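You operate a simulated robot arm through the tools that you are given. There is no shell and no other tool. Be economical: measure what you need, move in short steps, check, and stop when the job is done.

The job below is to be done with a simulated robot arm. You get a single attempt, and the scene is never put back.

Task
Close the left door under the teal box. Push the right door under the teal box shut. Take the green crayon from the top of the back wall-side table and put it on top of the blue block on the top of the back window-side table. Put the jar on the top of the back window-side table away on the left half of the sill under the green blind. Fetch the square pad and set it on the right half of the sill under the blue blind. Take the name sign that says "Rohan" from the top of the front window-side table and leave it on the left half of the sill under the green blind. Take the red bead from the top of the front window-side table and put it on the cream slab. Put the table sign that says "table c" from the top of the front window-side table on the right half of the sill under the purple blind and the table sign labelled "table d" on the top of the big grey block. The order is free. Set down upright: jar, name sign, table sign.

The check looks at the end state, three seconds after you hand in, the way a careful person would. Anything else that was tipped, shoved, dropped, spilled or broken makes it a failure.

Robot
A 5-joint arm with a fingered hand on a trunk, on a base that drives. Base frame: it is fixed to the floor where the robot stands at the start and does not move with it; the origin is under the middle of the robot, x ahead of it, y to its left, z up. Units: m, rad, N and s.
With the tool pointing down near the work surface it reaches from about 0.28 to 0.58 m from the robot's upright axis, wherever it stands. Its first joint turns from -2.007 to 2.007 rad. Places, roughly: bead [-4.5, 2, 0.75]; blue block (7x10x4 cm) [-2.7, 0.7, 0.8]; crayon [-1.25, 0.25, 0.75]; cream slab (20x18x2 cm) [-5.1, 2.5, 0.7]; jar (6x6x10 cm) [-2.8, 0.6, 0.8]; left door under the teal box [0.5, 0, 0.5]; left half of the sill under the green blind [-4, -1, 0.9]; name sign [-4.25, 1.75, 0.75]; right door under the teal box [0.2, -0.5, 0.5]; right half of the sill under the blue blind [-6.4, 0.6, 0.9]; right half of the sill under the purple blind [-2.8, -1.9, 0.9]; square pad (8x6x2 cm) [-3.7, 1.3, 0.7]; table sign [-5, 2.25, 0.75]; top of the big grey block [-4.8, 4.9, 0.8]. The tool tilts only in the upright plane through the base axis and itself; it spins freely about its own axis. Payload 2.9 kg.
Tool frame: the origin (TCP) lies between the finger pads and is the grasp point; the fingertips stand 0.022 m ahead of it; z points along the fingers, y is the line along which they close. Largest opening 0.124 m; the body of the gripper starts 0.06 m behind the TCP. The gripper is a hand of 3 fingers: y runs from the thumb to the fingers, the wrist lies at [0, 0, -0.218] in the tool frame.
Orientation is that of the tool frame in the base frame, as a unit quaternion [x, y, z, w]. With the fingers straight down and closing along the base's y, the tool's x points along the base's -x, its y along +y and its z along -z.

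Tools
- The arm moves only by the tool play_rows. Its argument "steps" is a list of rows, each a list of 6 numbers: the shift along the tool's x, y, z in units of 200 mm (1.0 is 200 mm), then the turn, a rotation vector about the tool's x, y, z in units of 180 degrees (1.0 is 180 degrees). In form: [[dx, dy, dz, wx, wy, wz], ...]. A call has 1 to 8 rows; each row is the pose to reach, as a shift and turn from the pose commanded when the call began, along the tool's axes at that moment. A call with a number of a shift or a turn outside -1 to 1 is refused whole. A row lasts 0.2 s, in which the tool goes at most 0.05 m and 0.15 rad; a call with a longer step from one row to the next is refused whole. Where a pose cannot be reached the arm comes as near as it can. A force on the tool above 40 N (or 10 N above the force at the start of the call, whichever is more), or a blocked arm, ends the call early, and 0.2 s more pass. In this call time passes only in rows, and 0.2 s behind the last. It gives the time, the measured TCP pose, the force on the tool (base axes), the opening and the grip force at its end, in the units of the frame above (readings bear some noise), with the torque about the TCP (base axes, N m) and any sound that the robot's microphone picked up.
- Cameras (640 x 400 px; columns grow to the right, rows downward): "scene" is now at [-0.02, 0.0856, 1.4126]; the picture's right is [-0.82, -0.57, 0.00], its down [-0.47, 0.69, -0.56] and it looks along [0.31, -0.46, -0.83] (base axes); focal length 287 px, centre (320, 200). "wrist" rides on the gripper at [0.064, -0.037, -0.075] in the tool frame; the picture's right is [0.50, 0.87, 0.00], its down [-0.62, 0.36, -0.70] and it looks along [-0.61, 0.35, 0.71] (tool axes); focal length 230 px, centre (320, 200). There is no depth. A picture from a camera that has moved, and an enlarged one, comes with that camera's place and axes in the base frame and with its lens.
- camera(camera): a new picture of that camera. The clock stands still meanwhile.
- move_column(by): slides the trunk up (or, below 0, down) by that many m; the arm and the scene camera ride with it, the base frame stays. It gives what a move gives, with no picture.
- drive_base(legs): drives the robot by 1 to 6 legs, each [ahead, left, turn to the left] in m, m and rad, along the robot's own axes; the way and the turn of a leg run together, so that a leg with both is an arc; at most 1.5 m and 3.142 rad a leg. The arm and the cameras ride along, it lands a little off, and it stops where it bumps. It gives what a move gives.
- curl_fingers(finger1, finger2, thumb_bend): sets how far each is bent, from 0 (flat) to 1 (curled in); at 0.3 the hand is open as for a grip, at 0.7 the pads meet at the TCP. One left out holds its place. A second passes; each finger stops where it meets its share of the squeeze, and holds until it gets a number again. It is the only way to open and close the hand. It gives what a move gives, with no picture; readings hold the bend of each and the force on the fingers (four entries, about 0 where the hand has none), thumb and palm.
- turn_head(pan, tilt): turns the head with the scene camera to pan (to the left, within 2.705 rad either way) and tilt (down, from -0.506 to 1.204), counted from straight ahead of the robot. It gives what a move gives.
- enlarge(camera, box): a new picture of the part [left, top, right, bottom] of that camera's present view, enlarged. The clock stands still meanwhile.
- job_done(): hands the job in; it is judged then, once.

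Work in short steps. Places have to be worked out from the pictures, the camera data and where the tool is seen: move nearer, look again, correct. Check each grasp and each placing, and mend what went wrong. You have 483 turns and 236 pictures in all, those below and enlarged ones among them. Open the gripper and draw the arm clear of the work before you hand the job in, unless the task says otherwise; then end with one line.

The tools are called after ">>>" as name(argument=value, ...) on one line, values as JSON. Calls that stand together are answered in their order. play_rows: Moves the arm, as the interface text tells. Its arguments: {"type":"object","properties":{"steps":{"type":"array","items":{"type":"array","items":{"type":"number"}}}},"required":["steps"]} The other tools are called the same way: move_column (by) slides the trunk up or down; curl_fingers (finger1, finger2, thumb_bend) moves the fingers one by one; drive_base (legs) drives the base; turn_head (pan, tilt) turns the head that bears the scene camera; camera (camera) takes a picture; enlarge (camera, box) takes an enlarged picture of a part of a camera's view; job_done () hands the job in.

At the start:

```text
clock: 0.0
position: [0.3374, -0.1652, 0.8638]
ee_rot: [0.0, 1.0, 0.0, 0.0]
contact_force: [-0.2, 0.0, -0.4]
moment: [0.02, -0.01, 0.0]
grip_width: 0.1239
finger_force: 0.1
shape: jaw
bend: [0.3, 0.3, 0.3]
finger forces: [0.1, 0.1, 0.0, 0.0, 0.1, 0.0]
trunk travel left (down, up): [-0.525, 0.465]
robot x, y, heading: [0.0015, 0.0027, -0.001]
head pan, tilt: [-0.969, 0.983]
```

scene: 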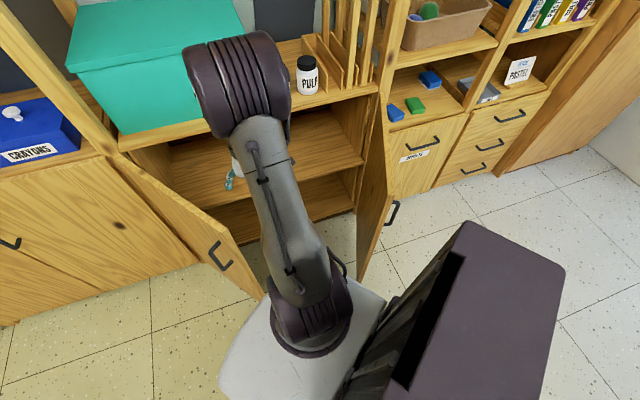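
wrist: 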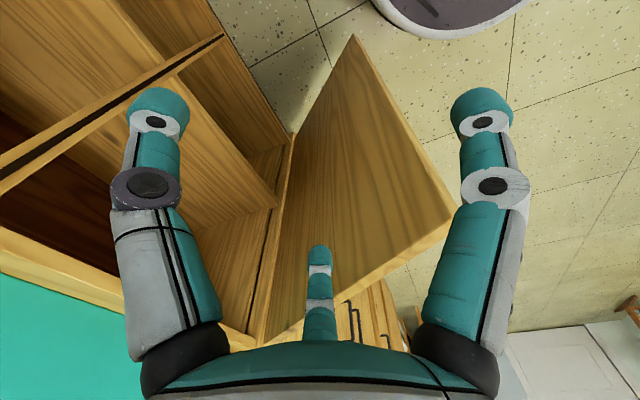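

I'll begin by looking around the room to get the layout.

>>> turn_head(pan=-0.969, tilt=0.6)

>>> camera(camera="scene")

>>> turn_head(pan=2.6, tilt=0.35)

>>> camera(camera="scene")

>>> turn_head(pan=-2.7, tilt=0.35)

>>> camera(camera="scene")

```text
clock: 0.8
position: [0.3379, -0.1655, 0.8636]
ee_rot: [0.0, 1.0, -0.001, -0.001]
contact_force: [-0.8, -0.5, 0.0]
moment: [-0.01, 0.04, 0.0]
grip_width: 0.1239
finger_force: 0.1
shape: jaw
bend: [0.3, 0.3, 0.3]
finger forces: [0.1, 0.0, 0.1, 0.0, 0.0, 0.0]
trunk travel left (down, up): [-0.525, 0.465]
robot x, y, heading: [0.0016, 0.0013, -0.001]
head pan, tilt: [-0.969, 0.6]
```

```text
233 pictures are left
camera scene: at [-0.01, 0.0711, 1.4433], right [-0.82, -0.57, 0.0], down [-0.32, 0.47, -0.82], along [0.47, -0.68, -0.57], focal length 287 px, centre (320, 200)
```

scene: 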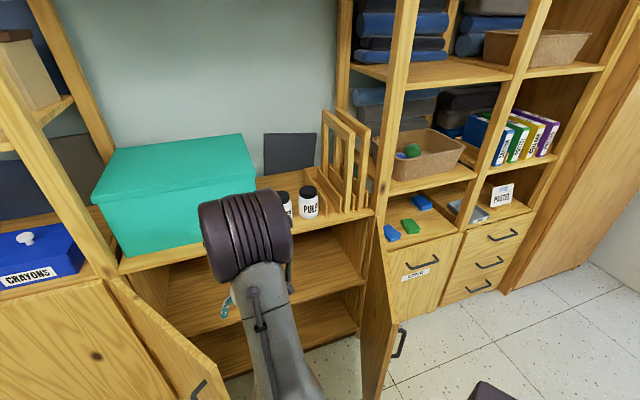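

```text
clock: 3.8
position: [0.3383, -0.1651, 0.8627]
ee_rot: [0.0, 1.0, 0.0, 0.0]
contact_force: [0.1, 0.4, 0.7]
moment: [0.03, -0.04, -0.03]
grip_width: 0.1237
finger_force: 0.0
shape: jaw
bend: [0.3, 0.3, 0.3]
finger forces: [0.1, 0.0, 0.1, 0.0, 0.0, 0.1]
trunk travel left (down, up): [-0.525, 0.465]
robot x, y, heading: [-0.0003, 0.0, -0.003]
head pan, tilt: [2.601, 0.351]
```

```text
232 pictures are left
camera scene: at [-0.1399, 0.1919, 1.4661], right [0.52, 0.86, 0.0], down [0.29, -0.18, -0.94], along [-0.8, 0.48, -0.34], focal length 287 px, centre (320, 200)
```

scene: 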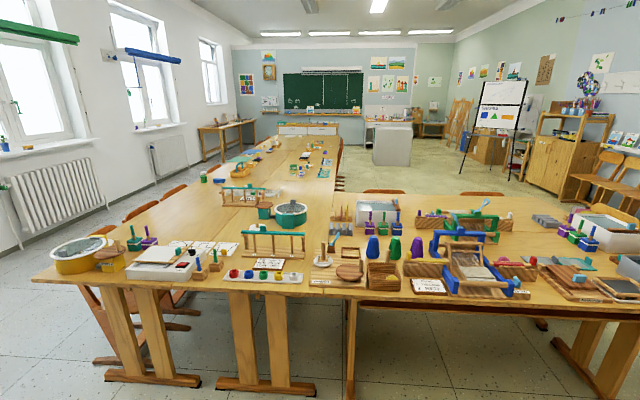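

```text
clock: 8.0
position: [0.3378, -0.1647, 0.8632]
ee_rot: [0.001, 1.0, 0.0, 0.0]
contact_force: [-0.2, -0.9, 0.4]
moment: [0.02, -0.01, 0.03]
grip_width: 0.1241
finger_force: 0.0
shape: jaw
bend: [0.3, 0.3, 0.3]
finger forces: [0.0, 0.0, 0.0, 0.0, 0.1, 0.1]
trunk travel left (down, up): [-0.525, 0.465]
robot x, y, heading: [-0.0044, -0.0017, 0.002]
head pan, tilt: [-2.7, 0.351]
```

```text
231 pictures are left
camera scene: at [-0.1442, 0.1041, 1.4661], right [-0.43, 0.9, 0.0], down [0.31, 0.15, -0.94], along [-0.85, -0.4, -0.34], focal length 287 px, centre (320, 200)
```

scene: 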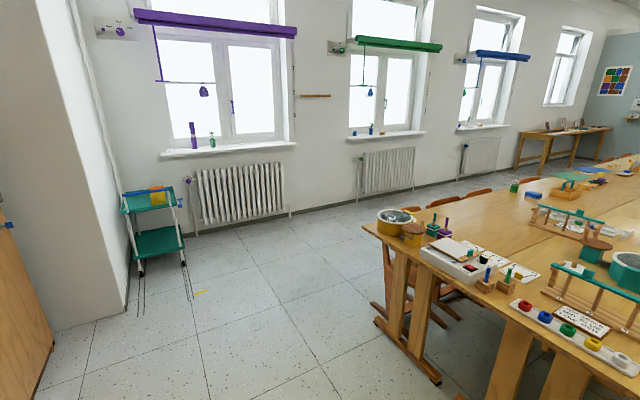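

Head turn back to the cabinet, looking down, enlarged to get the door geometry; the arm will first stay still.

>>> turn_head(pan=-0.5, tilt=0.95)

>>> camera(camera="scene")

>>> turn_head(pan=-1.3, tilt=0.95)

>>> camera(camera="scene")

```text
clock: 10.0
position: [0.3371, -0.1639, 0.8643]
ee_rot: [0.0, 1.0, 0.0, 0.0]
contact_force: [0.1, 0.9, 0.0]
moment: [0.03, -0.05, -0.01]
grip_width: 0.124
finger_force: 0.1
shape: jaw
bend: [0.3, 0.3, 0.3]
finger forces: [0.1, 0.1, 0.1, 0.1, 0.2, 0.1]
trunk travel left (down, up): [-0.525, 0.465]
robot x, y, heading: [-0.0014, -0.0002, 0.002]
head pan, tilt: [-0.499, 0.949]
```

```text
230 pictures are left
camera scene: at [0.0038, 0.109, 1.4149], right [-0.48, -0.88, 0.0], down [-0.71, 0.39, -0.58], along [0.51, -0.28, -0.81], focal length 287 px, centre (320, 200)
```

scene: 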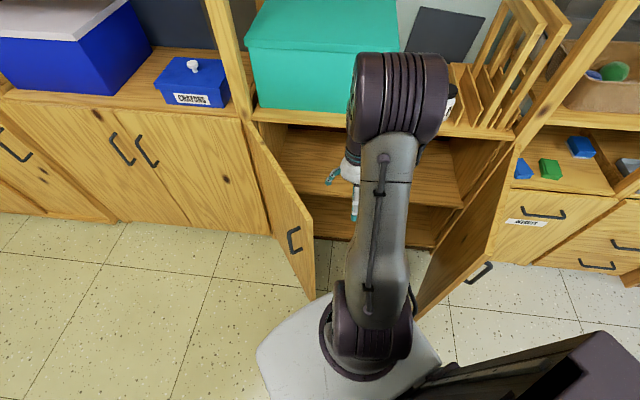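

```text
clock: 11.2
position: [0.3367, -0.1641, 0.8641]
ee_rot: [0.0, 1.0, -0.001, 0.0]
contact_force: [-0.3, 0.0, -0.5]
moment: [0.02, -0.04, 0.01]
grip_width: 0.1239
finger_force: 0.1
shape: jaw
bend: [0.3, 0.3, 0.3]
finger forces: [0.1, 0.0, 0.1, 0.0, 0.0, 0.0]
trunk travel left (down, up): [-0.525, 0.465]
robot x, y, heading: [0.0031, 0.0026, -0.0]
head pan, tilt: [-1.3, 0.949]
```

```text
229 pictures are left
camera scene: at [-0.0406, 0.0738, 1.4149], right [-0.96, -0.27, 0.0], down [-0.22, 0.78, -0.58], along [0.16, -0.56, -0.81], focal length 287 px, centre (320, 200)
```

scene: 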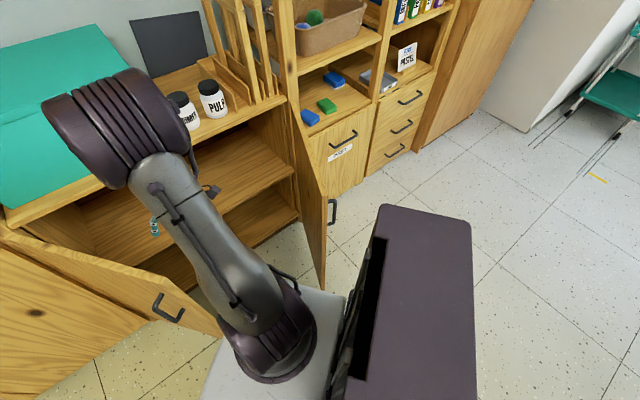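

Left door's free edge is near (0.345,-0.06), hinge (0.77,-0.04); right door's free edge near (0.06,-0.37), hinge (0.29,-0.72). I'll close the hand into a probe, lift, and swing to the outer side of the right door.

>>> curl_fingers(finger1=0.7, finger2=0.7, thumb_bend=0.7)

>>> play_rows(steps=[[0, 0, -0.25, 0, 0, 0], [0, 0, -0.45, 0, 0, 0], [0.15, -0.2, -0.45, 0, 0, 0], [0.3, -0.4, -0.45, 0, 0, 0], [0.45, -0.6, -0.45, 0, 0, 0], [0.6, -0.8, -0.45, 0, 0, 0], [0.75, -1.0, -0.45, 0, 0, 0], [0.9, -1.0, -0.45, 0, 0, 0]])

>>> play_rows(steps=[[0.15, -0.2, 0, 0, 0, 0], [0.3, -0.4, 0, 0, 0, 0], [0.45, -0.6, 0, 0, 0, 0], [0.5, -0.75, 0, 0, 0, 0], [0.5, -0.8, 0, 0, 0, 0]])

>>> camera(camera="scene")

```text
clock: 12.2
position: [0.3373, -0.1649, 0.8636]
ee_rot: [-0.001, 1.0, 0.001, 0.0]
contact_force: [-0.1, -0.5, -1.1]
moment: [-0.03, 0.0, 0.04]
grip_width: 0.0
finger_force: 0.1
shape: fingers
bend: [0.69, 0.69, 0.7]
finger forces: [0.0, 0.0, 0.0, 0.0, 0.0, 0.1]
trunk travel left (down, up): [-0.525, 0.465]
robot x, y, heading: [-0.0007, 0.0016, 0.003]
head pan, tilt: [-1.3, 0.949]
```

```text
clock: 14.0
position: [0.1579, -0.3645, 0.951]
ee_rot: [0.0, 1.0, 0.0, 0.001]
contact_force: [-0.6, -1.3, -0.8]
moment: [-0.01, 0.01, -0.03]
grip_width: 0.0
finger_force: 0.0
shape: fingers
bend: [0.69, 0.69, 0.7]
finger forces: [0.1, 0.1, 0.0, 0.1, 0.0, 0.0]
trunk travel left (down, up): [-0.525, 0.465]
robot x, y, heading: [0.0008, -0.0006, 0.0]
head pan, tilt: [-1.3, 0.949]
```

```text
clock: 15.2
position: [0.1213, -0.4875, 0.9487]
ee_rot: [0.004, 1.0, 0.001, 0.0]
contact_force: [-0.4, -0.6, -0.7]
moment: [0.0, -0.01, -0.02]
grip_width: 0.0
finger_force: 0.2
shape: fingers
bend: [0.69, 0.69, 0.7]
finger forces: [0.0, 0.0, 0.1, 0.0, 0.0, 0.1]
out of reach, approached as far as the arm can: row 2, 3, 4, 5
trunk travel left (down, up): [-0.525, 0.465]
robot x, y, heading: [-0.0013, -0.0003, -0.006]
head pan, tilt: [-1.3, 0.949]
```

```text
228 pictures are left
camera scene: at [-0.0407, 0.0729, 1.415], right [-0.96, -0.27, 0.0], down [-0.22, 0.78, -0.58], along [0.16, -0.56, -0.81], focal length 287 px, centre (320, 200)
```

scene: 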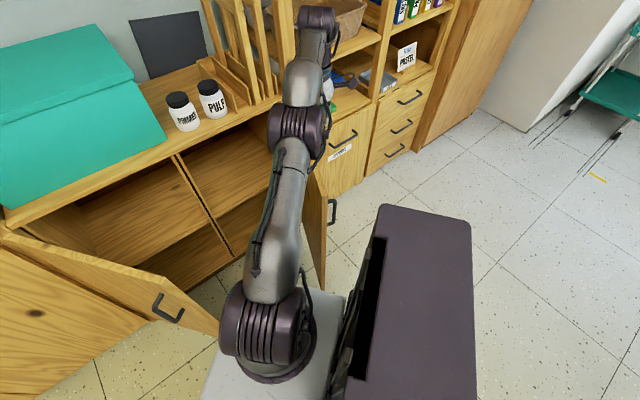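

The tool is right above the door; I raise the trunk for reach and then move outwards past the door.

>>> move_column(by=0.1)

>>> play_rows(steps=[[0.1, -0.05, 0.2, 0, 0, 0], [0.25, -0.12, 0.4, 0, 0, 0], [0.3, -0.2, 0.4, 0, 0, 0]])

>>> camera(camera="scene")

>>> camera(camera="wrist")

```text
clock: 16.5
position: [0.1209, -0.4869, 1.0493]
ee_rot: [0.004, 1.0, 0.0, 0.0]
contact_force: [-0.5, -1.0, 0.0]
moment: [-0.01, -0.04, -0.01]
grip_width: 0.0
finger_force: 0.1
shape: fingers
bend: [0.69, 0.69, 0.7]
finger forces: [0.0, 0.1, 0.0, 0.0, 0.0, 0.0]
trunk travel left (down, up): [-0.625, 0.365]
robot x, y, heading: [0.0, 0.0012, 0.005]
head pan, tilt: [-1.3, 0.949]
```

```text
refused: row 2 steps farther than a row can; nothing moved
```

```text
227 pictures are left
camera scene: at [-0.0407, 0.0736, 1.5149], right [-0.96, -0.27, 0.0], down [-0.22, 0.78, -0.58], along [0.16, -0.56, -0.81], focal length 287 px, centre (320, 200)
```

scene: 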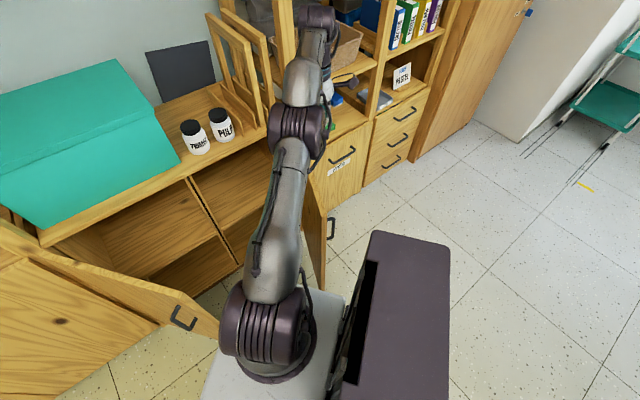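

```text
226 pictures are left
camera wrist: at [0.0579, -0.5235, 1.1247], right [-0.49, 0.87, 0.0], down [0.62, 0.35, 0.7], along [0.61, 0.35, -0.71], focal length 230 px, centre (320, 200)
```

wrist: 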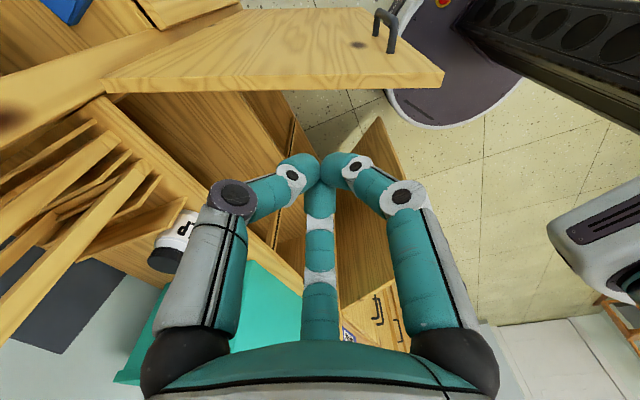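

The door's edge lies about 3 cm inward of the tool's plumb line. I'll move outward ~5 cm, then lower beside the outer face.

>>> play_rows(steps=[[0.1, -0.07, 0.1, 0, 0, 0], [0.2, -0.14, 0.25, 0, 0, 0], [0.23, -0.16, 0.45, 0, 0, 0], [0.23, -0.16, 0.65, 0, 0, 0], [0.23, -0.16, 0.75, 0, 0, 0]])

>>> camera(camera="wrist")

```text
clock: 17.7
position: [0.1118, -0.5178, 0.8962]
ee_rot: [0.016, 1.0, 0.0, -0.001]
contact_force: [0.2, 0.1, -0.1]
moment: [0.03, 0.03, -0.01]
grip_width: 0.0
finger_force: 0.0
shape: fingers
bend: [0.69, 0.69, 0.7]
finger forces: [0.2, 0.0, 0.0, 0.0, 0.0, 0.0]
out of reach, approached as far as the arm can: row 1, 2, 3, 4, 5
trunk travel left (down, up): [-0.625, 0.365]
robot x, y, heading: [0.0003, 0.0027, -0.0]
head pan, tilt: [-1.3, 0.949]
```

```text
225 pictures are left
camera wrist: at [0.0477, -0.553, 0.9715], right [-0.47, 0.88, 0.0], down [0.63, 0.34, 0.7], along [0.62, 0.33, -0.71], focal length 230 px, centre (320, 200)
```

wrist: 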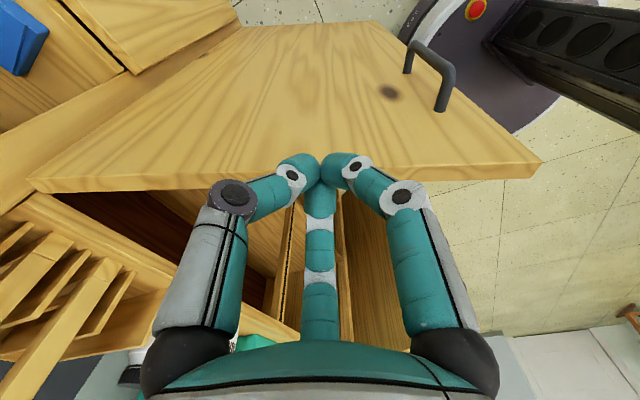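

Fingers are still above the door top and at the arm's reach limit; raising the trunk and lowering the tool relative to it should extend reach.

>>> move_column(by=0.2)

>>> play_rows(steps=[[0.1, -0.02, 0.2, 0, 0, 0], [0.2, -0.05, 0.4, 0, 0, 0], [0.25, -0.07, 0.6, 0, 0, 0], [0.25, -0.07, 0.8, 0, 0, 0], [0.25, -0.07, 0.95, 0, 0, 0]])

>>> camera(camera="wrist")

```text
clock: 19.9
position: [0.112, -0.518, 1.0974]
ee_rot: [0.016, 1.0, 0.001, 0.0]
contact_force: [-0.1, -0.7, 0.1]
moment: [-0.02, -0.02, 0.03]
grip_width: 0.0
finger_force: 0.2
shape: fingers
bend: [0.69, 0.69, 0.7]
finger forces: [0.0, 0.1, 0.0, 0.0, 0.0, 0.1]
trunk travel left (down, up): [-0.825, 0.165]
robot x, y, heading: [-0.0016, 0.0009, 0.002]
head pan, tilt: [-1.3, 0.949]
```

```text
clock: 21.1
position: [0.1014, -0.4993, 0.9193]
ee_rot: [0.024, 1.0, -0.001, -0.001]
contact_force: [0.3, 0.3, -0.6]
moment: [-0.03, -0.02, 0.03]
grip_width: 0.0
finger_force: 0.2
shape: fingers
bend: [0.69, 0.69, 0.7]
finger forces: [0.0, 0.0, 0.1, 0.0, 0.0, 0.0]
out of reach, approached as far as the arm can: row 1, 2, 3, 4, 5
trunk travel left (down, up): [-0.825, 0.165]
robot x, y, heading: [-0.0008, -0.0019, 0.001]
head pan, tilt: [-1.3, 0.949]
```

```text
224 pictures are left
camera wrist: at [0.0364, -0.5331, 0.9934], right [-0.46, 0.89, 0.0], down [0.63, 0.33, 0.7], along [0.62, 0.32, -0.71], focal length 230 px, centre (320, 200)
```

wrist: 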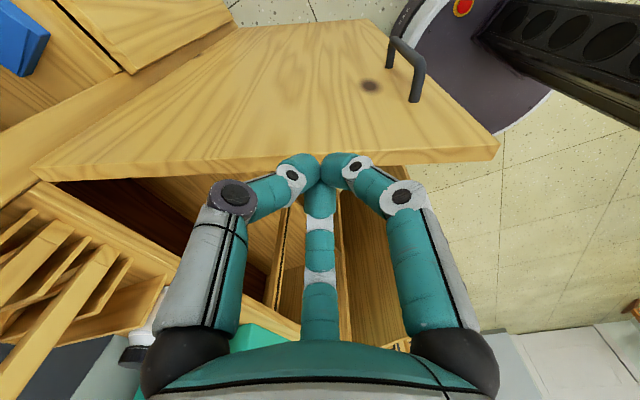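

Reach is best nearer in, so I'll go towards the free edge of the door on its outer side instead.

>>> play_rows(steps=[[0.1, 0.05, 0, 0, 0, 0], [0.2, 0.1, 0, 0, 0, 0], [0.35, 0.15, 0, 0, 0, 0], [0.4, 0.15, 0, 0, 0, 0]])

>>> camera(camera="wrist")

```text
clock: 22.1
position: [0.1053, -0.4986, 0.9184]
ee_rot: [0.02, 1.0, -0.001, -0.001]
contact_force: [0.1, -0.2, 0.2]
moment: [-0.04, 0.03, -0.02]
grip_width: 0.0
finger_force: 0.1
shape: fingers
bend: [0.69, 0.69, 0.7]
finger forces: [0.1, 0.0, 0.0, 0.0, 0.0, 0.0]
out of reach, approached as far as the arm can: row 1, 2, 3, 4
trunk travel left (down, up): [-0.825, 0.165]
robot x, y, heading: [-0.001, -0.0004, 0.003]
head pan, tilt: [-1.3, 0.949]
```

```text
223 pictures are left
camera wrist: at [0.0416, -0.5323, 0.9929], right [-0.47, 0.89, 0.0], down [0.63, 0.33, 0.7], along [0.62, 0.33, -0.71], focal length 230 px, centre (320, 200)
```

wrist: 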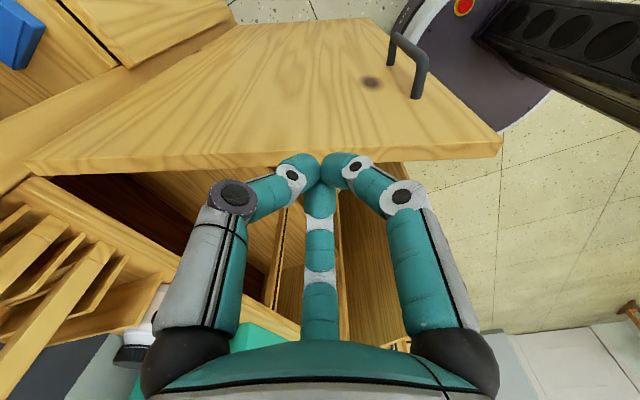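

The arm hits an azimuth limit at about -1.37 rad, so I'll turn the base to face the cabinet (heading about -0.6), with the tool staying above door height.

>>> drive_base(legs=[[0, 0, -0.6]])

>>> turn_head(pan=-0.5, tilt=0.95)

>>> camera(camera="scene")

```text
clock: 24.1
position: [-0.1872, -0.4734, 0.9188]
ee_rot: [0.309, 0.951, 0.0, -0.001]
contact_force: [-0.3, -0.2, -0.3]
moment: [-0.01, 0.01, 0.01]
grip_width: 0.0
finger_force: 0.0
shape: fingers
bend: [0.69, 0.69, 0.7]
finger forces: [0.1, 0.1, 0.0, 0.0, 0.1, 0.0]
trunk travel left (down, up): [-0.825, 0.165]
robot x, y, heading: [0.0012, 0.0009, -0.588]
head pan, tilt: [-1.3, 0.949]
```

```text
clock: 25.2
position: [-0.1889, -0.4731, 0.9178]
ee_rot: [0.308, 0.951, -0.001, 0.0]
contact_force: [0.0, 0.0, -0.1]
moment: [-0.04, -0.03, 0.0]
grip_width: 0.0
finger_force: 0.0
shape: fingers
bend: [0.69, 0.69, 0.7]
finger forces: [0.0, 0.0, 0.0, 0.0, 0.0, 0.1]
trunk travel left (down, up): [-0.825, 0.165]
robot x, y, heading: [-0.0059, 0.0014, -0.591]
head pan, tilt: [-0.499, 0.949]
```

```text
222 pictures are left
camera scene: at [0.0639, 0.0884, 1.7149], right [-0.89, -0.46, 0.0], down [-0.38, 0.72, -0.58], along [0.27, -0.52, -0.81], focal length 287 px, centre (320, 200)
```

scene: 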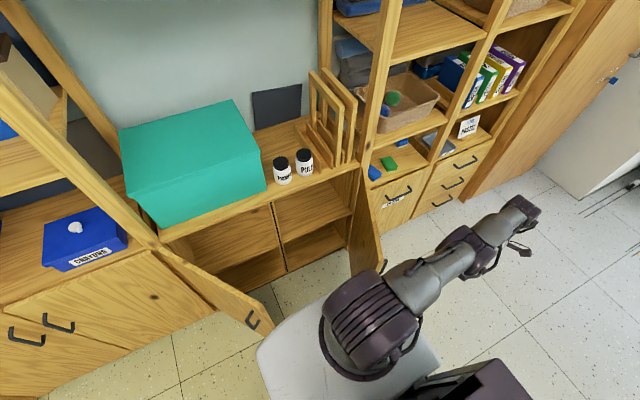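

Now base heading is -0.59. I move the tool towards (0, -0.45), still above the door's height, as a test that the command tracks.

>>> play_rows(steps=[[-0.15, 0.14, 0, 0, 0, 0], [-0.3, 0.28, 0, 0, 0, 0], [-0.45, 0.42, 0, 0, 0, 0], [-0.6, 0.56, 0, 0, 0, 0], [-0.71, 0.64, 0, 0, 0, 0]])

>>> camera(camera="wrist")

```text
clock: 26.4
position: [-0.0143, -0.5271, 0.915]
ee_rot: [0.308, 0.951, 0.0, -0.001]
contact_force: [0.0, 0.3, -0.2]
moment: [0.02, 0.02, 0.0]
grip_width: 0.0
finger_force: 0.1
shape: fingers
bend: [0.69, 0.69, 0.7]
finger forces: [0.1, 0.0, 0.0, 0.0, 0.0, 0.0]
out of reach, approached as far as the arm can: row 1, 2, 3, 4, 5
trunk travel left (down, up): [-0.825, 0.165]
robot x, y, heading: [0.0006, 0.0048, -0.586]
head pan, tilt: [-0.499, 0.949]
```

```text
221 pictures are left
camera wrist: at [-0.0867, -0.5204, 0.9902], right [0.1, 0.99, 0.0], down [0.71, -0.07, 0.7], along [0.7, -0.07, -0.71], focal length 230 px, centre (320, 200)
```

wrist: 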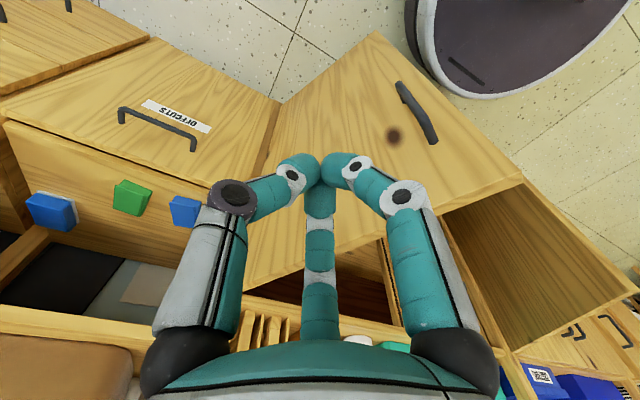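

Now I bring the tool inward toward the robot and lower it beside the outer face.

>>> play_rows(steps=[[0.1, 0.15, 0, 0, 0, 0], [0.2, 0.3, 0.0, 0, 0, 0], [0.25, 0.4, 0.1, 0, 0, 0], [0.25, 0.4, 0.3, 0, 0, 0], [0.25, 0.4, 0.5, 0, 0, 0]])

>>> camera(camera="wrist")

```text
clock: 27.6
position: [-0.0137, -0.4776, 0.8031]
ee_rot: [0.308, 0.951, 0.0, 0.0]
contact_force: [0.5, -1.4, -0.4]
moment: [0.01, 0.0, 0.02]
grip_width: 0.0
finger_force: 0.0
shape: fingers
bend: [0.69, 0.69, 0.7]
finger forces: [0.0, 0.1, 0.1, 0.0, 0.1, 0.1]
out of reach, approached as far as the arm can: row 1, 2, 3, 4, 5
trunk travel left (down, up): [-0.825, 0.165]
robot x, y, heading: [-0.002, 0.003, -0.593]
head pan, tilt: [-0.499, 0.949]
```

```text
220 pictures are left
camera wrist: at [-0.087, -0.4704, 0.8774], right [0.1, 0.99, 0.0], down [0.71, -0.07, 0.7], along [0.7, -0.07, -0.71], focal length 230 px, centre (320, 200)
```

wrist: 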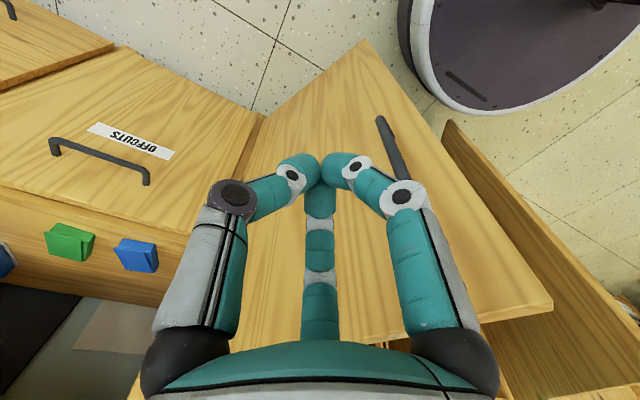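

Trunk too high now; lower it 0.15 m (tool is clear of the door on its outer side) so that reach improves.

>>> move_column(by=-0.2)

>>> play_rows(steps=[[0, 0.0, -0.2, 0, 0, 0], [0, 0.0, -0.4, 0, 0, 0], [0, 0.0, -0.6, 0, 0, 0], [0, 0.0, -0.75, 0, 0, 0]])

>>> camera(camera="wrist")

```text
clock: 29.8
position: [-0.0144, -0.4779, 0.6033]
ee_rot: [0.308, 0.952, 0.001, 0.0]
contact_force: [-0.4, 0.3, 0.8]
moment: [-0.01, -0.04, 0.02]
grip_width: 0.0001
finger_force: 0.0
shape: fingers
bend: [0.69, 0.69, 0.7]
finger forces: [0.0, 0.0, 0.1, 0.1, 0.0, 0.0]
trunk travel left (down, up): [-0.625, 0.365]
robot x, y, heading: [-0.0031, 0.0002, -0.587]
head pan, tilt: [-0.499, 0.949]
```

```text
clock: 30.8
position: [-0.0223, -0.528, 0.7177]
ee_rot: [0.308, 0.951, 0.003, 0.0]
contact_force: [0.7, 0.5, -0.7]
moment: [0.02, 0.01, 0.0]
grip_width: 0.0001
finger_force: 0.1
shape: fingers
bend: [0.69, 0.69, 0.7]
finger forces: [0.0, 0.1, 0.0, 0.1, 0.1, 0.0]
out of reach, approached as far as the arm can: row 1, 2, 3, 4
trunk travel left (down, up): [-0.625, 0.365]
robot x, y, heading: [0.001, -0.0013, -0.593]
head pan, tilt: [-0.499, 0.949]
```

```text
219 pictures are left
camera wrist: at [-0.0938, -0.5198, 0.7926], right [0.1, 0.99, 0.0], down [0.71, -0.08, 0.7], along [0.7, -0.07, -0.71], focal length 230 px, centre (320, 200)
```

wrist: 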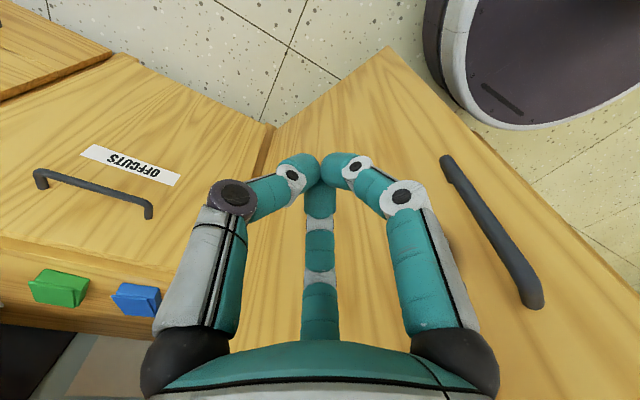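

Commanded pose is still outside reach; pull inward by ~0.1 m until tracking is exact.

>>> play_rows(steps=[[0.12, 0.15, 0, 0, 0, 0], [0.24, 0.3, 0, 0, 0, 0], [0.3, 0.42, 0, 0, 0, 0]])

```text
clock: 31.6
position: [-0.0299, -0.522, 0.7014]
ee_rot: [0.307, 0.952, 0.002, -0.001]
contact_force: [0.1, -0.9, -0.9]
moment: [-0.01, -0.01, -0.01]
grip_width: 0.0003
finger_force: 0.0
shape: fingers
bend: [0.69, 0.69, 0.7]
finger forces: [0.0, 0.0, 0.1, 0.0, 0.1, 0.0]
out of reach, approached as far as the arm can: row 1, 2, 3
trunk travel left (down, up): [-0.625, 0.365]
robot x, y, heading: [-0.0002, -0.0021, -0.586]
head pan, tilt: [-0.499, 0.949]
```

Still beyond; continue inward.

>>> play_rows(steps=[[0.12, 0.15, 0, 0, 0, 0], [0.24, 0.3, 0, 0, 0, 0], [0.3, 0.42, -0.1, 0, 0, 0]])

```text
clock: 32.4
position: [-0.0365, -0.5146, 0.6865]
ee_rot: [0.309, 0.951, 0.002, -0.001]
contact_force: [0.5, 0.0, 0.0]
moment: [-0.01, 0.02, -0.04]
grip_width: 0.0
finger_force: 0.0
shape: fingers
bend: [0.69, 0.69, 0.7]
finger forces: [0.1, 0.0, 0.0, 0.1, 0.0, 0.0]
out of reach, approached as far as the arm can: row 1, 2, 3
trunk travel left (down, up): [-0.625, 0.365]
robot x, y, heading: [0.001, 0.0025, -0.589]
head pan, tilt: [-0.499, 0.949]
```

Let me look at the arm's posture to understand why it doesn't follow.

>>> turn_head(pan=-1.0, tilt=0.8)

>>> camera(camera="scene")

```text
clock: 33.3
position: [-0.0373, -0.5145, 0.6882]
ee_rot: [0.307, 0.952, 0.001, -0.001]
contact_force: [-0.8, 0.9, -0.9]
moment: [-0.01, -0.02, 0.02]
grip_width: 0.0
finger_force: 0.1
shape: fingers
bend: [0.69, 0.69, 0.7]
finger forces: [0.0, 0.1, 0.0, 0.1, 0.0, 0.0]
trunk travel left (down, up): [-0.625, 0.365]
robot x, y, heading: [0.0001, 0.0028, -0.589]
head pan, tilt: [-1.0, 0.799]
```

```text
218 pictures are left
camera scene: at [0.0289, 0.0721, 1.5264], right [-1.0, 0.02, 0.0], down [0.01, 0.72, -0.7], along [-0.01, -0.7, -0.72], focal length 287 px, centre (320, 200)
```

scene: 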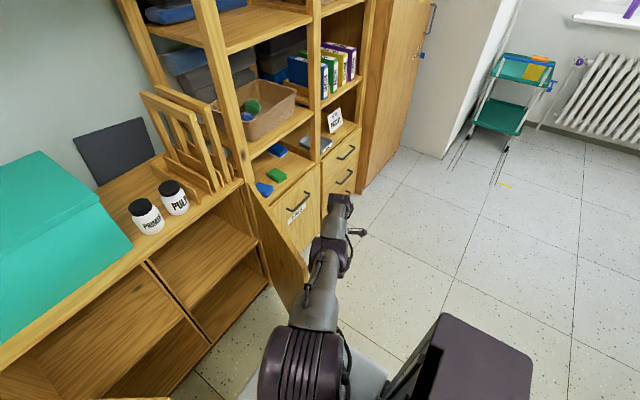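

The arm is fully stretched; try a larger inward command.

>>> play_rows(steps=[[0.14, 0.2, 0, 0, 0, 0], [0.28, 0.4, 0, 0, 0, 0], [0.42, 0.6, 0, 0, 0, 0], [0.56, 0.8, 0, 0, 0, 0]])

```text
clock: 34.3
position: [-0.0578, -0.4929, 0.6485]
ee_rot: [0.309, 0.951, 0.003, 0.0]
contact_force: [-1.1, -0.3, 0.4]
moment: [0.01, 0.01, 0.04]
grip_width: 0.0
finger_force: 0.1
shape: fingers
bend: [0.69, 0.69, 0.7]
finger forces: [0.0, 0.0, 0.0, 0.0, 0.1, 0.0]
out of reach, approached as far as the arm can: row 1, 2, 3, 4
trunk travel left (down, up): [-0.625, 0.365]
robot x, y, heading: [0.0014, -0.005, -0.59]
head pan, tilt: [-1.0, 0.799]
```

The arm slides along its stretched-out sphere. I'll hold the same command for several rows to see whether it converges.

>>> play_rows(steps=[[0.0, 0.0, -0.1, 0, 0, 0], [0.0, 0.0, -0.2, 0, 0, 0], [0.0, 0.0, -0.3, 0, 0, 0], [0.0, 0.0, -0.4, 0, 0, 0], [0, 0, -0.4, 0, 0, 0], [0, 0, -0.4, 0, 0, 0]])

```text
clock: 35.7
position: [-0.0575, -0.5206, 0.7202]
ee_rot: [0.309, 0.951, 0.002, 0.0]
contact_force: [0.3, -0.2, -0.9]
moment: [0.04, -0.02, 0.0]
grip_width: 0.0
finger_force: 0.0
shape: fingers
bend: [0.69, 0.69, 0.7]
finger forces: [0.0, 0.1, 0.0, 0.0, 0.0, 0.0]
out of reach, approached as far as the arm can: row 1, 2, 3, 4, 5, 6
trunk travel left (down, up): [-0.625, 0.365]
robot x, y, heading: [0.0005, 0.0022, -0.587]
head pan, tilt: [-1.0, 0.799]
```

Likely stuck in a stretched-elbow singularity; I'll try tilting the fingers outward while pulling inward to force the elbow to bend.

>>> play_rows(steps=[[0.05, 0.08, 0, 0.041, -0.023, 0], [0.1, 0.16, 0, 0.082, -0.046, 0], [0.15, 0.24, 0, 0.123, -0.069, 0], [0.2, 0.32, 0, 0.164, -0.092, 0], [0.25, 0.4, 0, 0.164, -0.092, 0]])

```text
clock: 36.9
position: [-0.0601, -0.5532, 0.5982]
ee_rot: [0.304, 0.924, -0.228, 0.026]
contact_force: [-0.1, -0.8, -0.6]
moment: [0.0, 0.05, -0.01]
grip_width: 0.0
finger_force: 0.0
shape: fingers
bend: [0.69, 0.69, 0.7]
finger forces: [0.0, 0.1, 0.0, 0.0, 0.0, 0.1]
out of reach, approached as far as the arm can: row 1, 2, 3, 4, 5
trunk travel left (down, up): [-0.625, 0.365]
robot x, y, heading: [0.0009, 0.0009, -0.588]
head pan, tilt: [-1.0, 0.799]
```

Still stretched. Try rotating back to vertical while commanding up and strongly inward.

>>> play_rows(steps=[[0.0, 0.0, -0.2, -0.041, 0.023, 0], [0.0, 0.0, -0.4, -0.082, 0.046, 0], [0.05, 0.1, -0.6, -0.123, 0.069, 0], [0.1, 0.2, -0.8, -0.164, 0.092, 0], [0.2, 0.35, -0.9, -0.2, 0.112, 0], [0.3, 0.5, -0.98, -0.23, 0.13, 0], [0.4, 0.65, -1, -0.26, 0.148, 0], [0.5, 0.8, -1, -0.28, 0.16, 0]])

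>>> camera(camera="scene")

```text
clock: 38.7
position: [0.0077, -0.3523, 0.7085]
ee_rot: [0.301, 0.878, 0.366, -0.073]
contact_force: [0.4, 0.1, 0.2]
moment: [-0.02, -0.01, 0.03]
grip_width: 0.0001
finger_force: 0.0
shape: fingers
bend: [0.7, 0.69, 0.7]
finger forces: [0.0, 0.0, 0.0, 0.0, 0.0, 0.0]
out of reach, approached as far as the arm can: row 1, 2, 3, 4, 5, 6, 7, 8
trunk travel left (down, up): [-0.625, 0.365]
robot x, y, heading: [0.0021, 0.0031, -0.588]
head pan, tilt: [-1.0, 0.799]
```

```text
217 pictures are left
camera scene: at [0.03, 0.0711, 1.5265], right [-1.0, 0.02, 0.0], down [0.01, 0.72, -0.7], along [-0.01, -0.7, -0.72], focal length 287 px, centre (320, 200)
```

scene: 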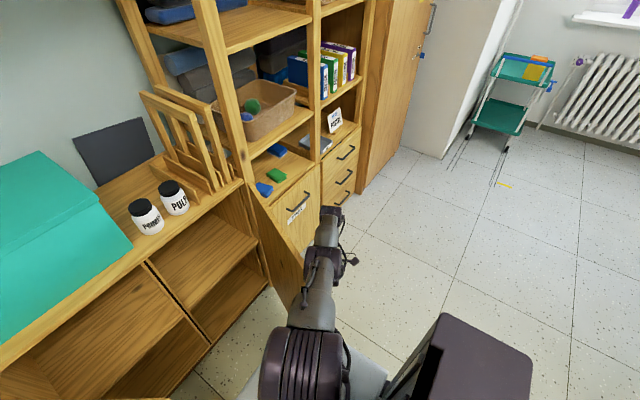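

The elbow seems locked straight. I'll raise the arm along its sphere with the tool still pitched inward, so the wrist limit should force the elbow to bend.

>>> play_rows(steps=[[0.08, 0.14, -0.17, 0, 0, 0], [0.16, 0.28, -0.34, 0, 0, 0], [0.24, 0.42, -0.51, 0, 0, 0], [0.32, 0.56, -0.68, 0, 0, 0], [0.4, 0.7, -0.85, 0, 0, 0], [0.47, 0.82, -0.99, 0, 0, 0]])

>>> play_rows(steps=[[0.08, 0.14, -0.17, 0, 0, 0], [0.16, 0.28, -0.34, 0, 0, 0], [0.24, 0.42, -0.51, 0, 0, 0], [0.32, 0.56, -0.68, 0, 0, 0], [0.4, 0.7, -0.85, 0, 0, 0], [0.47, 0.82, -0.99, 0, 0, 0]])

>>> camera(camera="scene")

```text
clock: 40.1
position: [0.007, -0.3464, 0.9784]
ee_rot: [0.301, 0.877, 0.367, -0.073]
contact_force: [1.1, -0.6, -0.3]
moment: [0.0, 0.0, -0.01]
grip_width: 0.0
finger_force: 0.0
shape: fingers
bend: [0.7, 0.69, 0.7]
finger forces: [0.0, 0.0, 0.0, 0.1, 0.0, 0.0]
out of reach, approached as far as the arm can: row 1, 2, 3, 4
trunk travel left (down, up): [-0.625, 0.365]
robot x, y, heading: [-0.0045, 0.0014, -0.589]
head pan, tilt: [-1.0, 0.799]
```

```text
clock: 41.5
position: [0.0164, -0.2734, 1.128]
ee_rot: [0.301, 0.877, 0.366, -0.072]
contact_force: [0.6, 0.2, -0.2]
moment: [0.02, -0.01, -0.01]
grip_width: 0.0
finger_force: 0.0
shape: fingers
bend: [0.7, 0.69, 0.7]
finger forces: [0.0, 0.0, 0.0, 0.1, 0.0, 0.0]
out of reach, approached as far as the arm can: row 2, 3, 4, 5, 6
trunk travel left (down, up): [-0.625, 0.365]
robot x, y, heading: [0.0006, -0.0003, -0.585]
head pan, tilt: [-1.0, 0.799]
```

```text
216 pictures are left
camera scene: at [0.0289, 0.0729, 1.5264], right [-1.0, 0.02, 0.0], down [0.01, 0.72, -0.7], along [-0.01, -0.7, -0.72], focal length 287 px, centre (320, 200)
```

scene: 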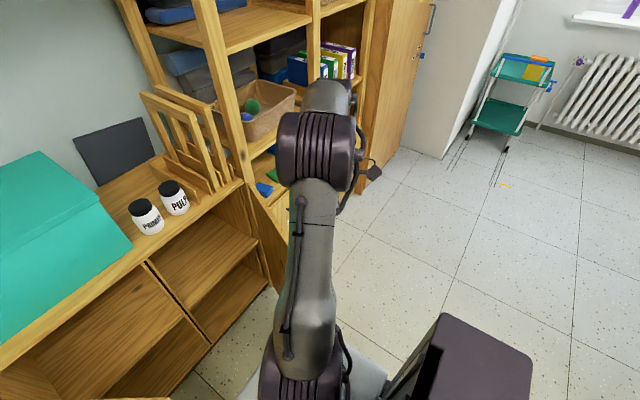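

The elbow is bent again. I return to a vertical tool near (0,-0.44,0.96), staying within reach.

>>> play_rows(steps=[[-0.1, -0.16, 0, 0.035, -0.02, 0], [-0.2, -0.32, 0, 0.07, -0.04, 0], [-0.3, -0.48, 0, 0.105, -0.06, 0], [-0.4, -0.64, 0, 0.14, -0.08, 0], [-0.5, -0.8, 0, 0.176, -0.1, 0], [-0.6, -0.95, 0, 0.211, -0.119, 0]])

```text
clock: 42.9
position: [0.0111, -0.4388, 0.9703]
ee_rot: [0.323, 0.946, 0.002, -0.001]
contact_force: [-0.4, 0.3, -1.4]
moment: [0.01, 0.03, 0.01]
grip_width: 0.0001
finger_force: 0.1
shape: fingers
bend: [0.7, 0.69, 0.7]
finger forces: [0.1, 0.0, 0.0, 0.1, 0.1, 0.0]
trunk travel left (down, up): [-0.625, 0.365]
robot x, y, heading: [0.0012, 0.0039, -0.589]
head pan, tilt: [-1.0, 0.799]
```

Tracking exactly now. Lower 0.2 m beside the door's outer face.

>>> play_rows(steps=[[0, 0, 0.24, 0, 0, 0], [0, 0, 0.48, 0, 0, 0], [0, 0, 0.72, 0, 0, 0], [0, 0, 0.95, 0, 0, 0]])

>>> camera(camera="wrist")

```text
clock: 43.9
position: [0.0117, -0.4357, 0.7786]
ee_rot: [0.323, 0.946, 0.002, 0.0]
contact_force: [1.2, 0.3, -0.5]
moment: [0.0, -0.01, 0.01]
grip_width: 0.0
finger_force: 0.1
shape: fingers
bend: [0.7, 0.69, 0.7]
finger forces: [0.0, 0.0, 0.0, 0.0, 0.0, 0.1]
trunk travel left (down, up): [-0.625, 0.365]
robot x, y, heading: [0.0002, 0.0001, -0.593]
head pan, tilt: [-1.0, 0.799]
```

```text
215 pictures are left
camera wrist: at [-0.0612, -0.4262, 0.8541], right [0.13, 0.99, 0.01], down [0.71, -0.1, 0.7], along [0.7, -0.09, -0.71], focal length 230 px, centre (320, 200)
```

wrist: 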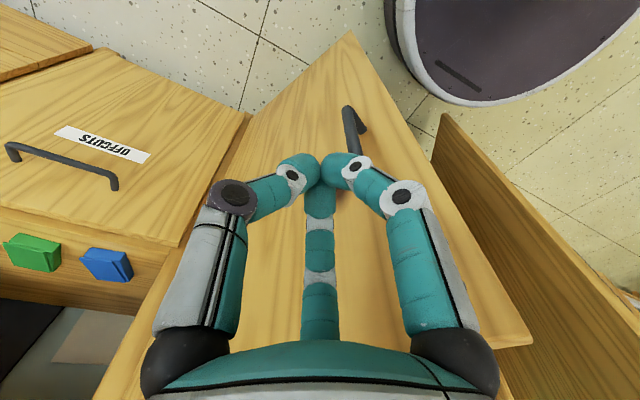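

Fingers are just outside the handle. Now push the door along its arc in small rows.

>>> play_rows(steps=[[-0.085, 0.233, 0, 0, 0, 0], [-0.17, 0.466, 0, 0, 0, 0], [-0.3, 0.66, 0, 0, 0, 0], [-0.442, 0.859, 0, 0, 0, 0]])

```text
clock: 44.9
position: [0.1829, -0.3541, 0.7767]
ee_rot: [0.323, 0.946, 0.002, -0.003]
contact_force: [0.2, -0.4, -0.8]
moment: [0.02, -0.01, 0.03]
grip_width: 0.0002
finger_force: 0.0
shape: fingers
bend: [0.69, 0.7, 0.7]
finger forces: [0.0, 0.0, 0.0, 0.0, 0.0, 0.0]
trunk travel left (down, up): [-0.625, 0.365]
robot x, y, heading: [-0.0031, -0.0013, -0.587]
head pan, tilt: [-1.0, 0.799]
```

Moving freely with little force; continue the arc.

>>> play_rows(steps=[[-0.176, 0.165, 0, 0, 0, 0], [-0.352, 0.329, 0, 0, 0, 0], [-0.51, 0.42, 0, 0, 0, 0], [-0.67, 0.51, 0, 0, 0, 0]])

>>> turn_head(pan=0.0, tilt=0.95)

>>> camera(camera="scene")

>>> camera(camera="wrist")

```text
clock: 45.9
position: [0.3524, -0.3551, 0.7755]
ee_rot: [0.323, 0.946, 0.003, -0.004]
contact_force: [0.0, 0.2, -0.2]
moment: [0.02, 0.0, 0.04]
grip_width: 0.0
finger_force: 0.0
shape: fingers
bend: [0.69, 0.7, 0.7]
finger forces: [0.0, 0.1, 0.1, 0.0, 0.0, 0.1]
trunk travel left (down, up): [-0.625, 0.365]
robot x, y, heading: [-0.0006, 0.0018, -0.587]
head pan, tilt: [-1.0, 0.799]
```

```text
clock: 47.2
position: [0.3523, -0.3553, 0.7751]
ee_rot: [0.323, 0.946, 0.003, -0.005]
contact_force: [-0.5, -1.1, -0.3]
moment: [0.01, -0.02, 0.0]
grip_width: 0.0
finger_force: 0.1
shape: fingers
bend: [0.69, 0.7, 0.7]
finger forces: [0.0, 0.0, 0.0, 0.0, 0.1, 0.1]
trunk travel left (down, up): [-0.625, 0.365]
robot x, y, heading: [0.0005, 0.0016, -0.588]
head pan, tilt: [0.0, 0.949]
```

```text
214 pictures are left
camera scene: at [0.0909, 0.1125, 1.5149], right [-0.56, -0.83, 0.0], down [-0.68, 0.45, -0.58], along [0.48, -0.32, -0.81], focal length 287 px, centre (320, 200)
```

scene: 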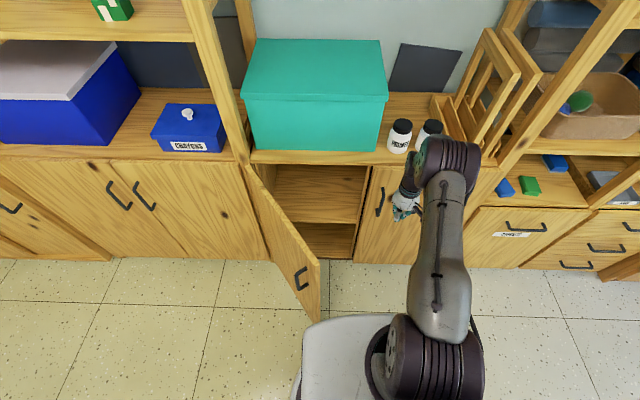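

```text
213 pictures are left
camera wrist: at [0.2804, -0.3458, 0.8512], right [0.13, 0.99, 0.01], down [0.71, -0.1, 0.7], along [0.69, -0.09, -0.72], focal length 230 px, centre (320, 200)
```

wrist: 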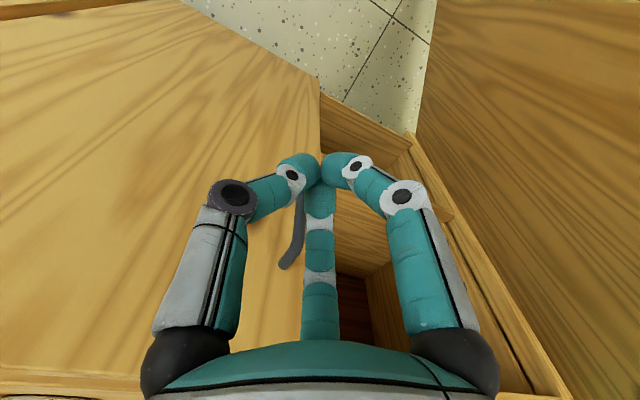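

The right door is nearly shut. I shift the base 0.12 m to its right (tool rides towards the hinge side), then 0.12 m ahead to finish the push.

>>> drive_base(legs=[[0, -0.13, 0]])

>>> drive_base(legs=[[0.1, 0, 0]])

>>> camera(camera="scene")

```text
clock: 48.5
position: [0.2823, -0.4624, 0.775]
ee_rot: [0.323, 0.947, 0.003, -0.004]
contact_force: [0.6, 0.1, -0.3]
moment: [-0.01, 0.01, 0.0]
grip_width: 0.0001
finger_force: 0.0
shape: fingers
bend: [0.69, 0.7, 0.7]
finger forces: [0.0, 0.0, 0.0, 0.0, 0.0, 0.0]
trunk travel left (down, up): [-0.625, 0.365]
robot x, y, heading: [-0.072, -0.106, -0.585]
head pan, tilt: [0.0, 0.949]
```

```text
clock: 49.6
position: [0.3626, -0.5126, 0.7775]
ee_rot: [0.321, 0.947, 0.002, -0.006]
contact_force: [-22.0, 17.4, -9.2]
moment: [-0.69, -0.72, 0.44]
grip_width: 0.0002
finger_force: 14.2
shape: fingers
bend: [0.69, 0.7, 0.7]
finger forces: [0.0, 28.2, 0.0, 0.0, 0.1, 0.1]
trunk travel left (down, up): [-0.625, 0.365]
robot x, y, heading: [0.0128, -0.1625, -0.586]
head pan, tilt: [0.0, 0.949]
```

```text
212 pictures are left
camera scene: at [0.0988, -0.0455, 1.5148], right [-0.55, -0.83, 0.0], down [-0.68, 0.45, -0.58], along [0.49, -0.32, -0.81], focal length 287 px, centre (320, 200)
```

scene: 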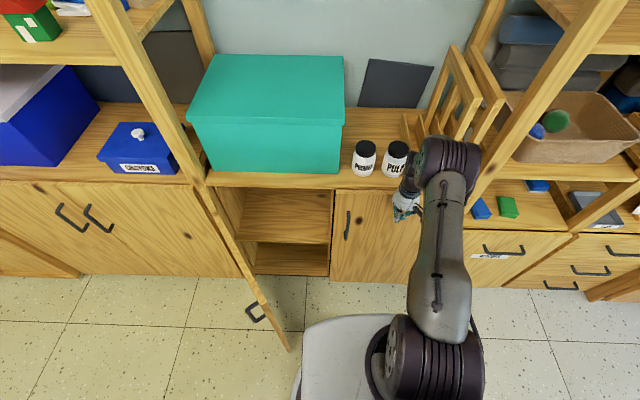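

Contact force suggests the right door is pressed against its frame; check closely.

>>> enlarge(camera="scene", box=[200, 150, 520, 350])

>>> camera(camera="wrist")

```text
2.00 times, centred on (360, 250) of scene
camera zoom: at [0.0988, -0.0455, 1.5148], right [-0.55, -0.83, 0.0], down [-0.68, 0.45, -0.58], along [0.49, -0.32, -0.81], focal length 573 px, centre (240, 100)
```

zoom: 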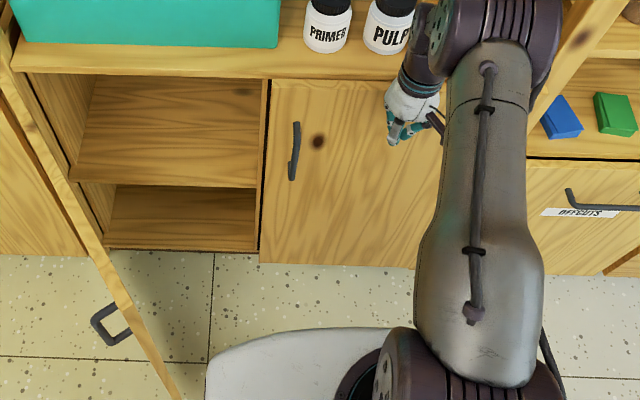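

```text
210 pictures are left
camera wrist: at [0.2908, -0.5039, 0.8521], right [0.13, 0.99, 0.01], down [0.71, -0.1, 0.7], along [0.69, -0.09, -0.72], focal length 230 px, centre (320, 200)
```

wrist: 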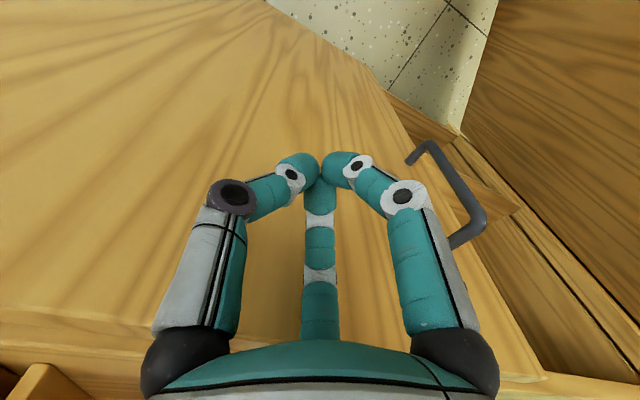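

The door is probably still slightly ajar; I back off, move toward its free edge, and push there.

>>> play_rows(steps=[[0.2, -0.01, 0, 0, 0, 0], [0.2, 0.2, 0, 0, 0, 0], [0.21, 0.4, 0, 0, 0, 0], [0.22, 0.593, 0, 0, 0, 0]])

>>> drive_base(legs=[[0.05, 0, 0]])

>>> camera(camera="wrist")

```text
clock: 50.6
position: [0.4025, -0.392, 0.7766]
ee_rot: [0.322, 0.947, 0.001, -0.007]
contact_force: [0.2, 0.0, 0.3]
moment: [0.0, -0.02, 0.01]
grip_width: 0.0001
finger_force: 0.1
shape: fingers
bend: [0.69, 0.7, 0.7]
finger forces: [0.0, 0.1, 0.1, 0.0, 0.0, 0.0]
trunk travel left (down, up): [-0.625, 0.365]
robot x, y, heading: [0.0112, -0.16, -0.584]
head pan, tilt: [0.0, 0.949]
```

```text
clock: 51.6
position: [0.4302, -0.4128, 0.7764]
ee_rot: [0.32, 0.947, 0.004, -0.019]
contact_force: [0.6, 0.4, -0.7]
moment: [0.0, -0.01, -0.03]
grip_width: 0.0
finger_force: 0.1
shape: fingers
bend: [0.69, 0.7, 0.7]
finger forces: [0.0, 0.1, 0.1, 0.0, 0.1, 0.1]
trunk travel left (down, up): [-0.625, 0.365]
robot x, y, heading: [0.048, -0.1869, -0.585]
head pan, tilt: [0.0, 0.949]
stopped in leg 1: the force on the tool passed its limit at 76 N (the readings are from after the stop); the commanded pose is now the measured one
```

```text
209 pictures are left
camera wrist: at [0.3609, -0.405, 0.8537], right [0.13, 0.99, 0.02], down [0.73, -0.11, 0.67], along [0.67, -0.08, -0.74], focal length 230 px, centre (320, 200)
```

wrist: 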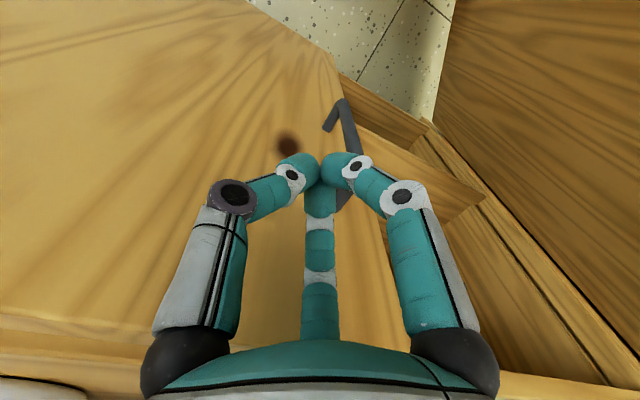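

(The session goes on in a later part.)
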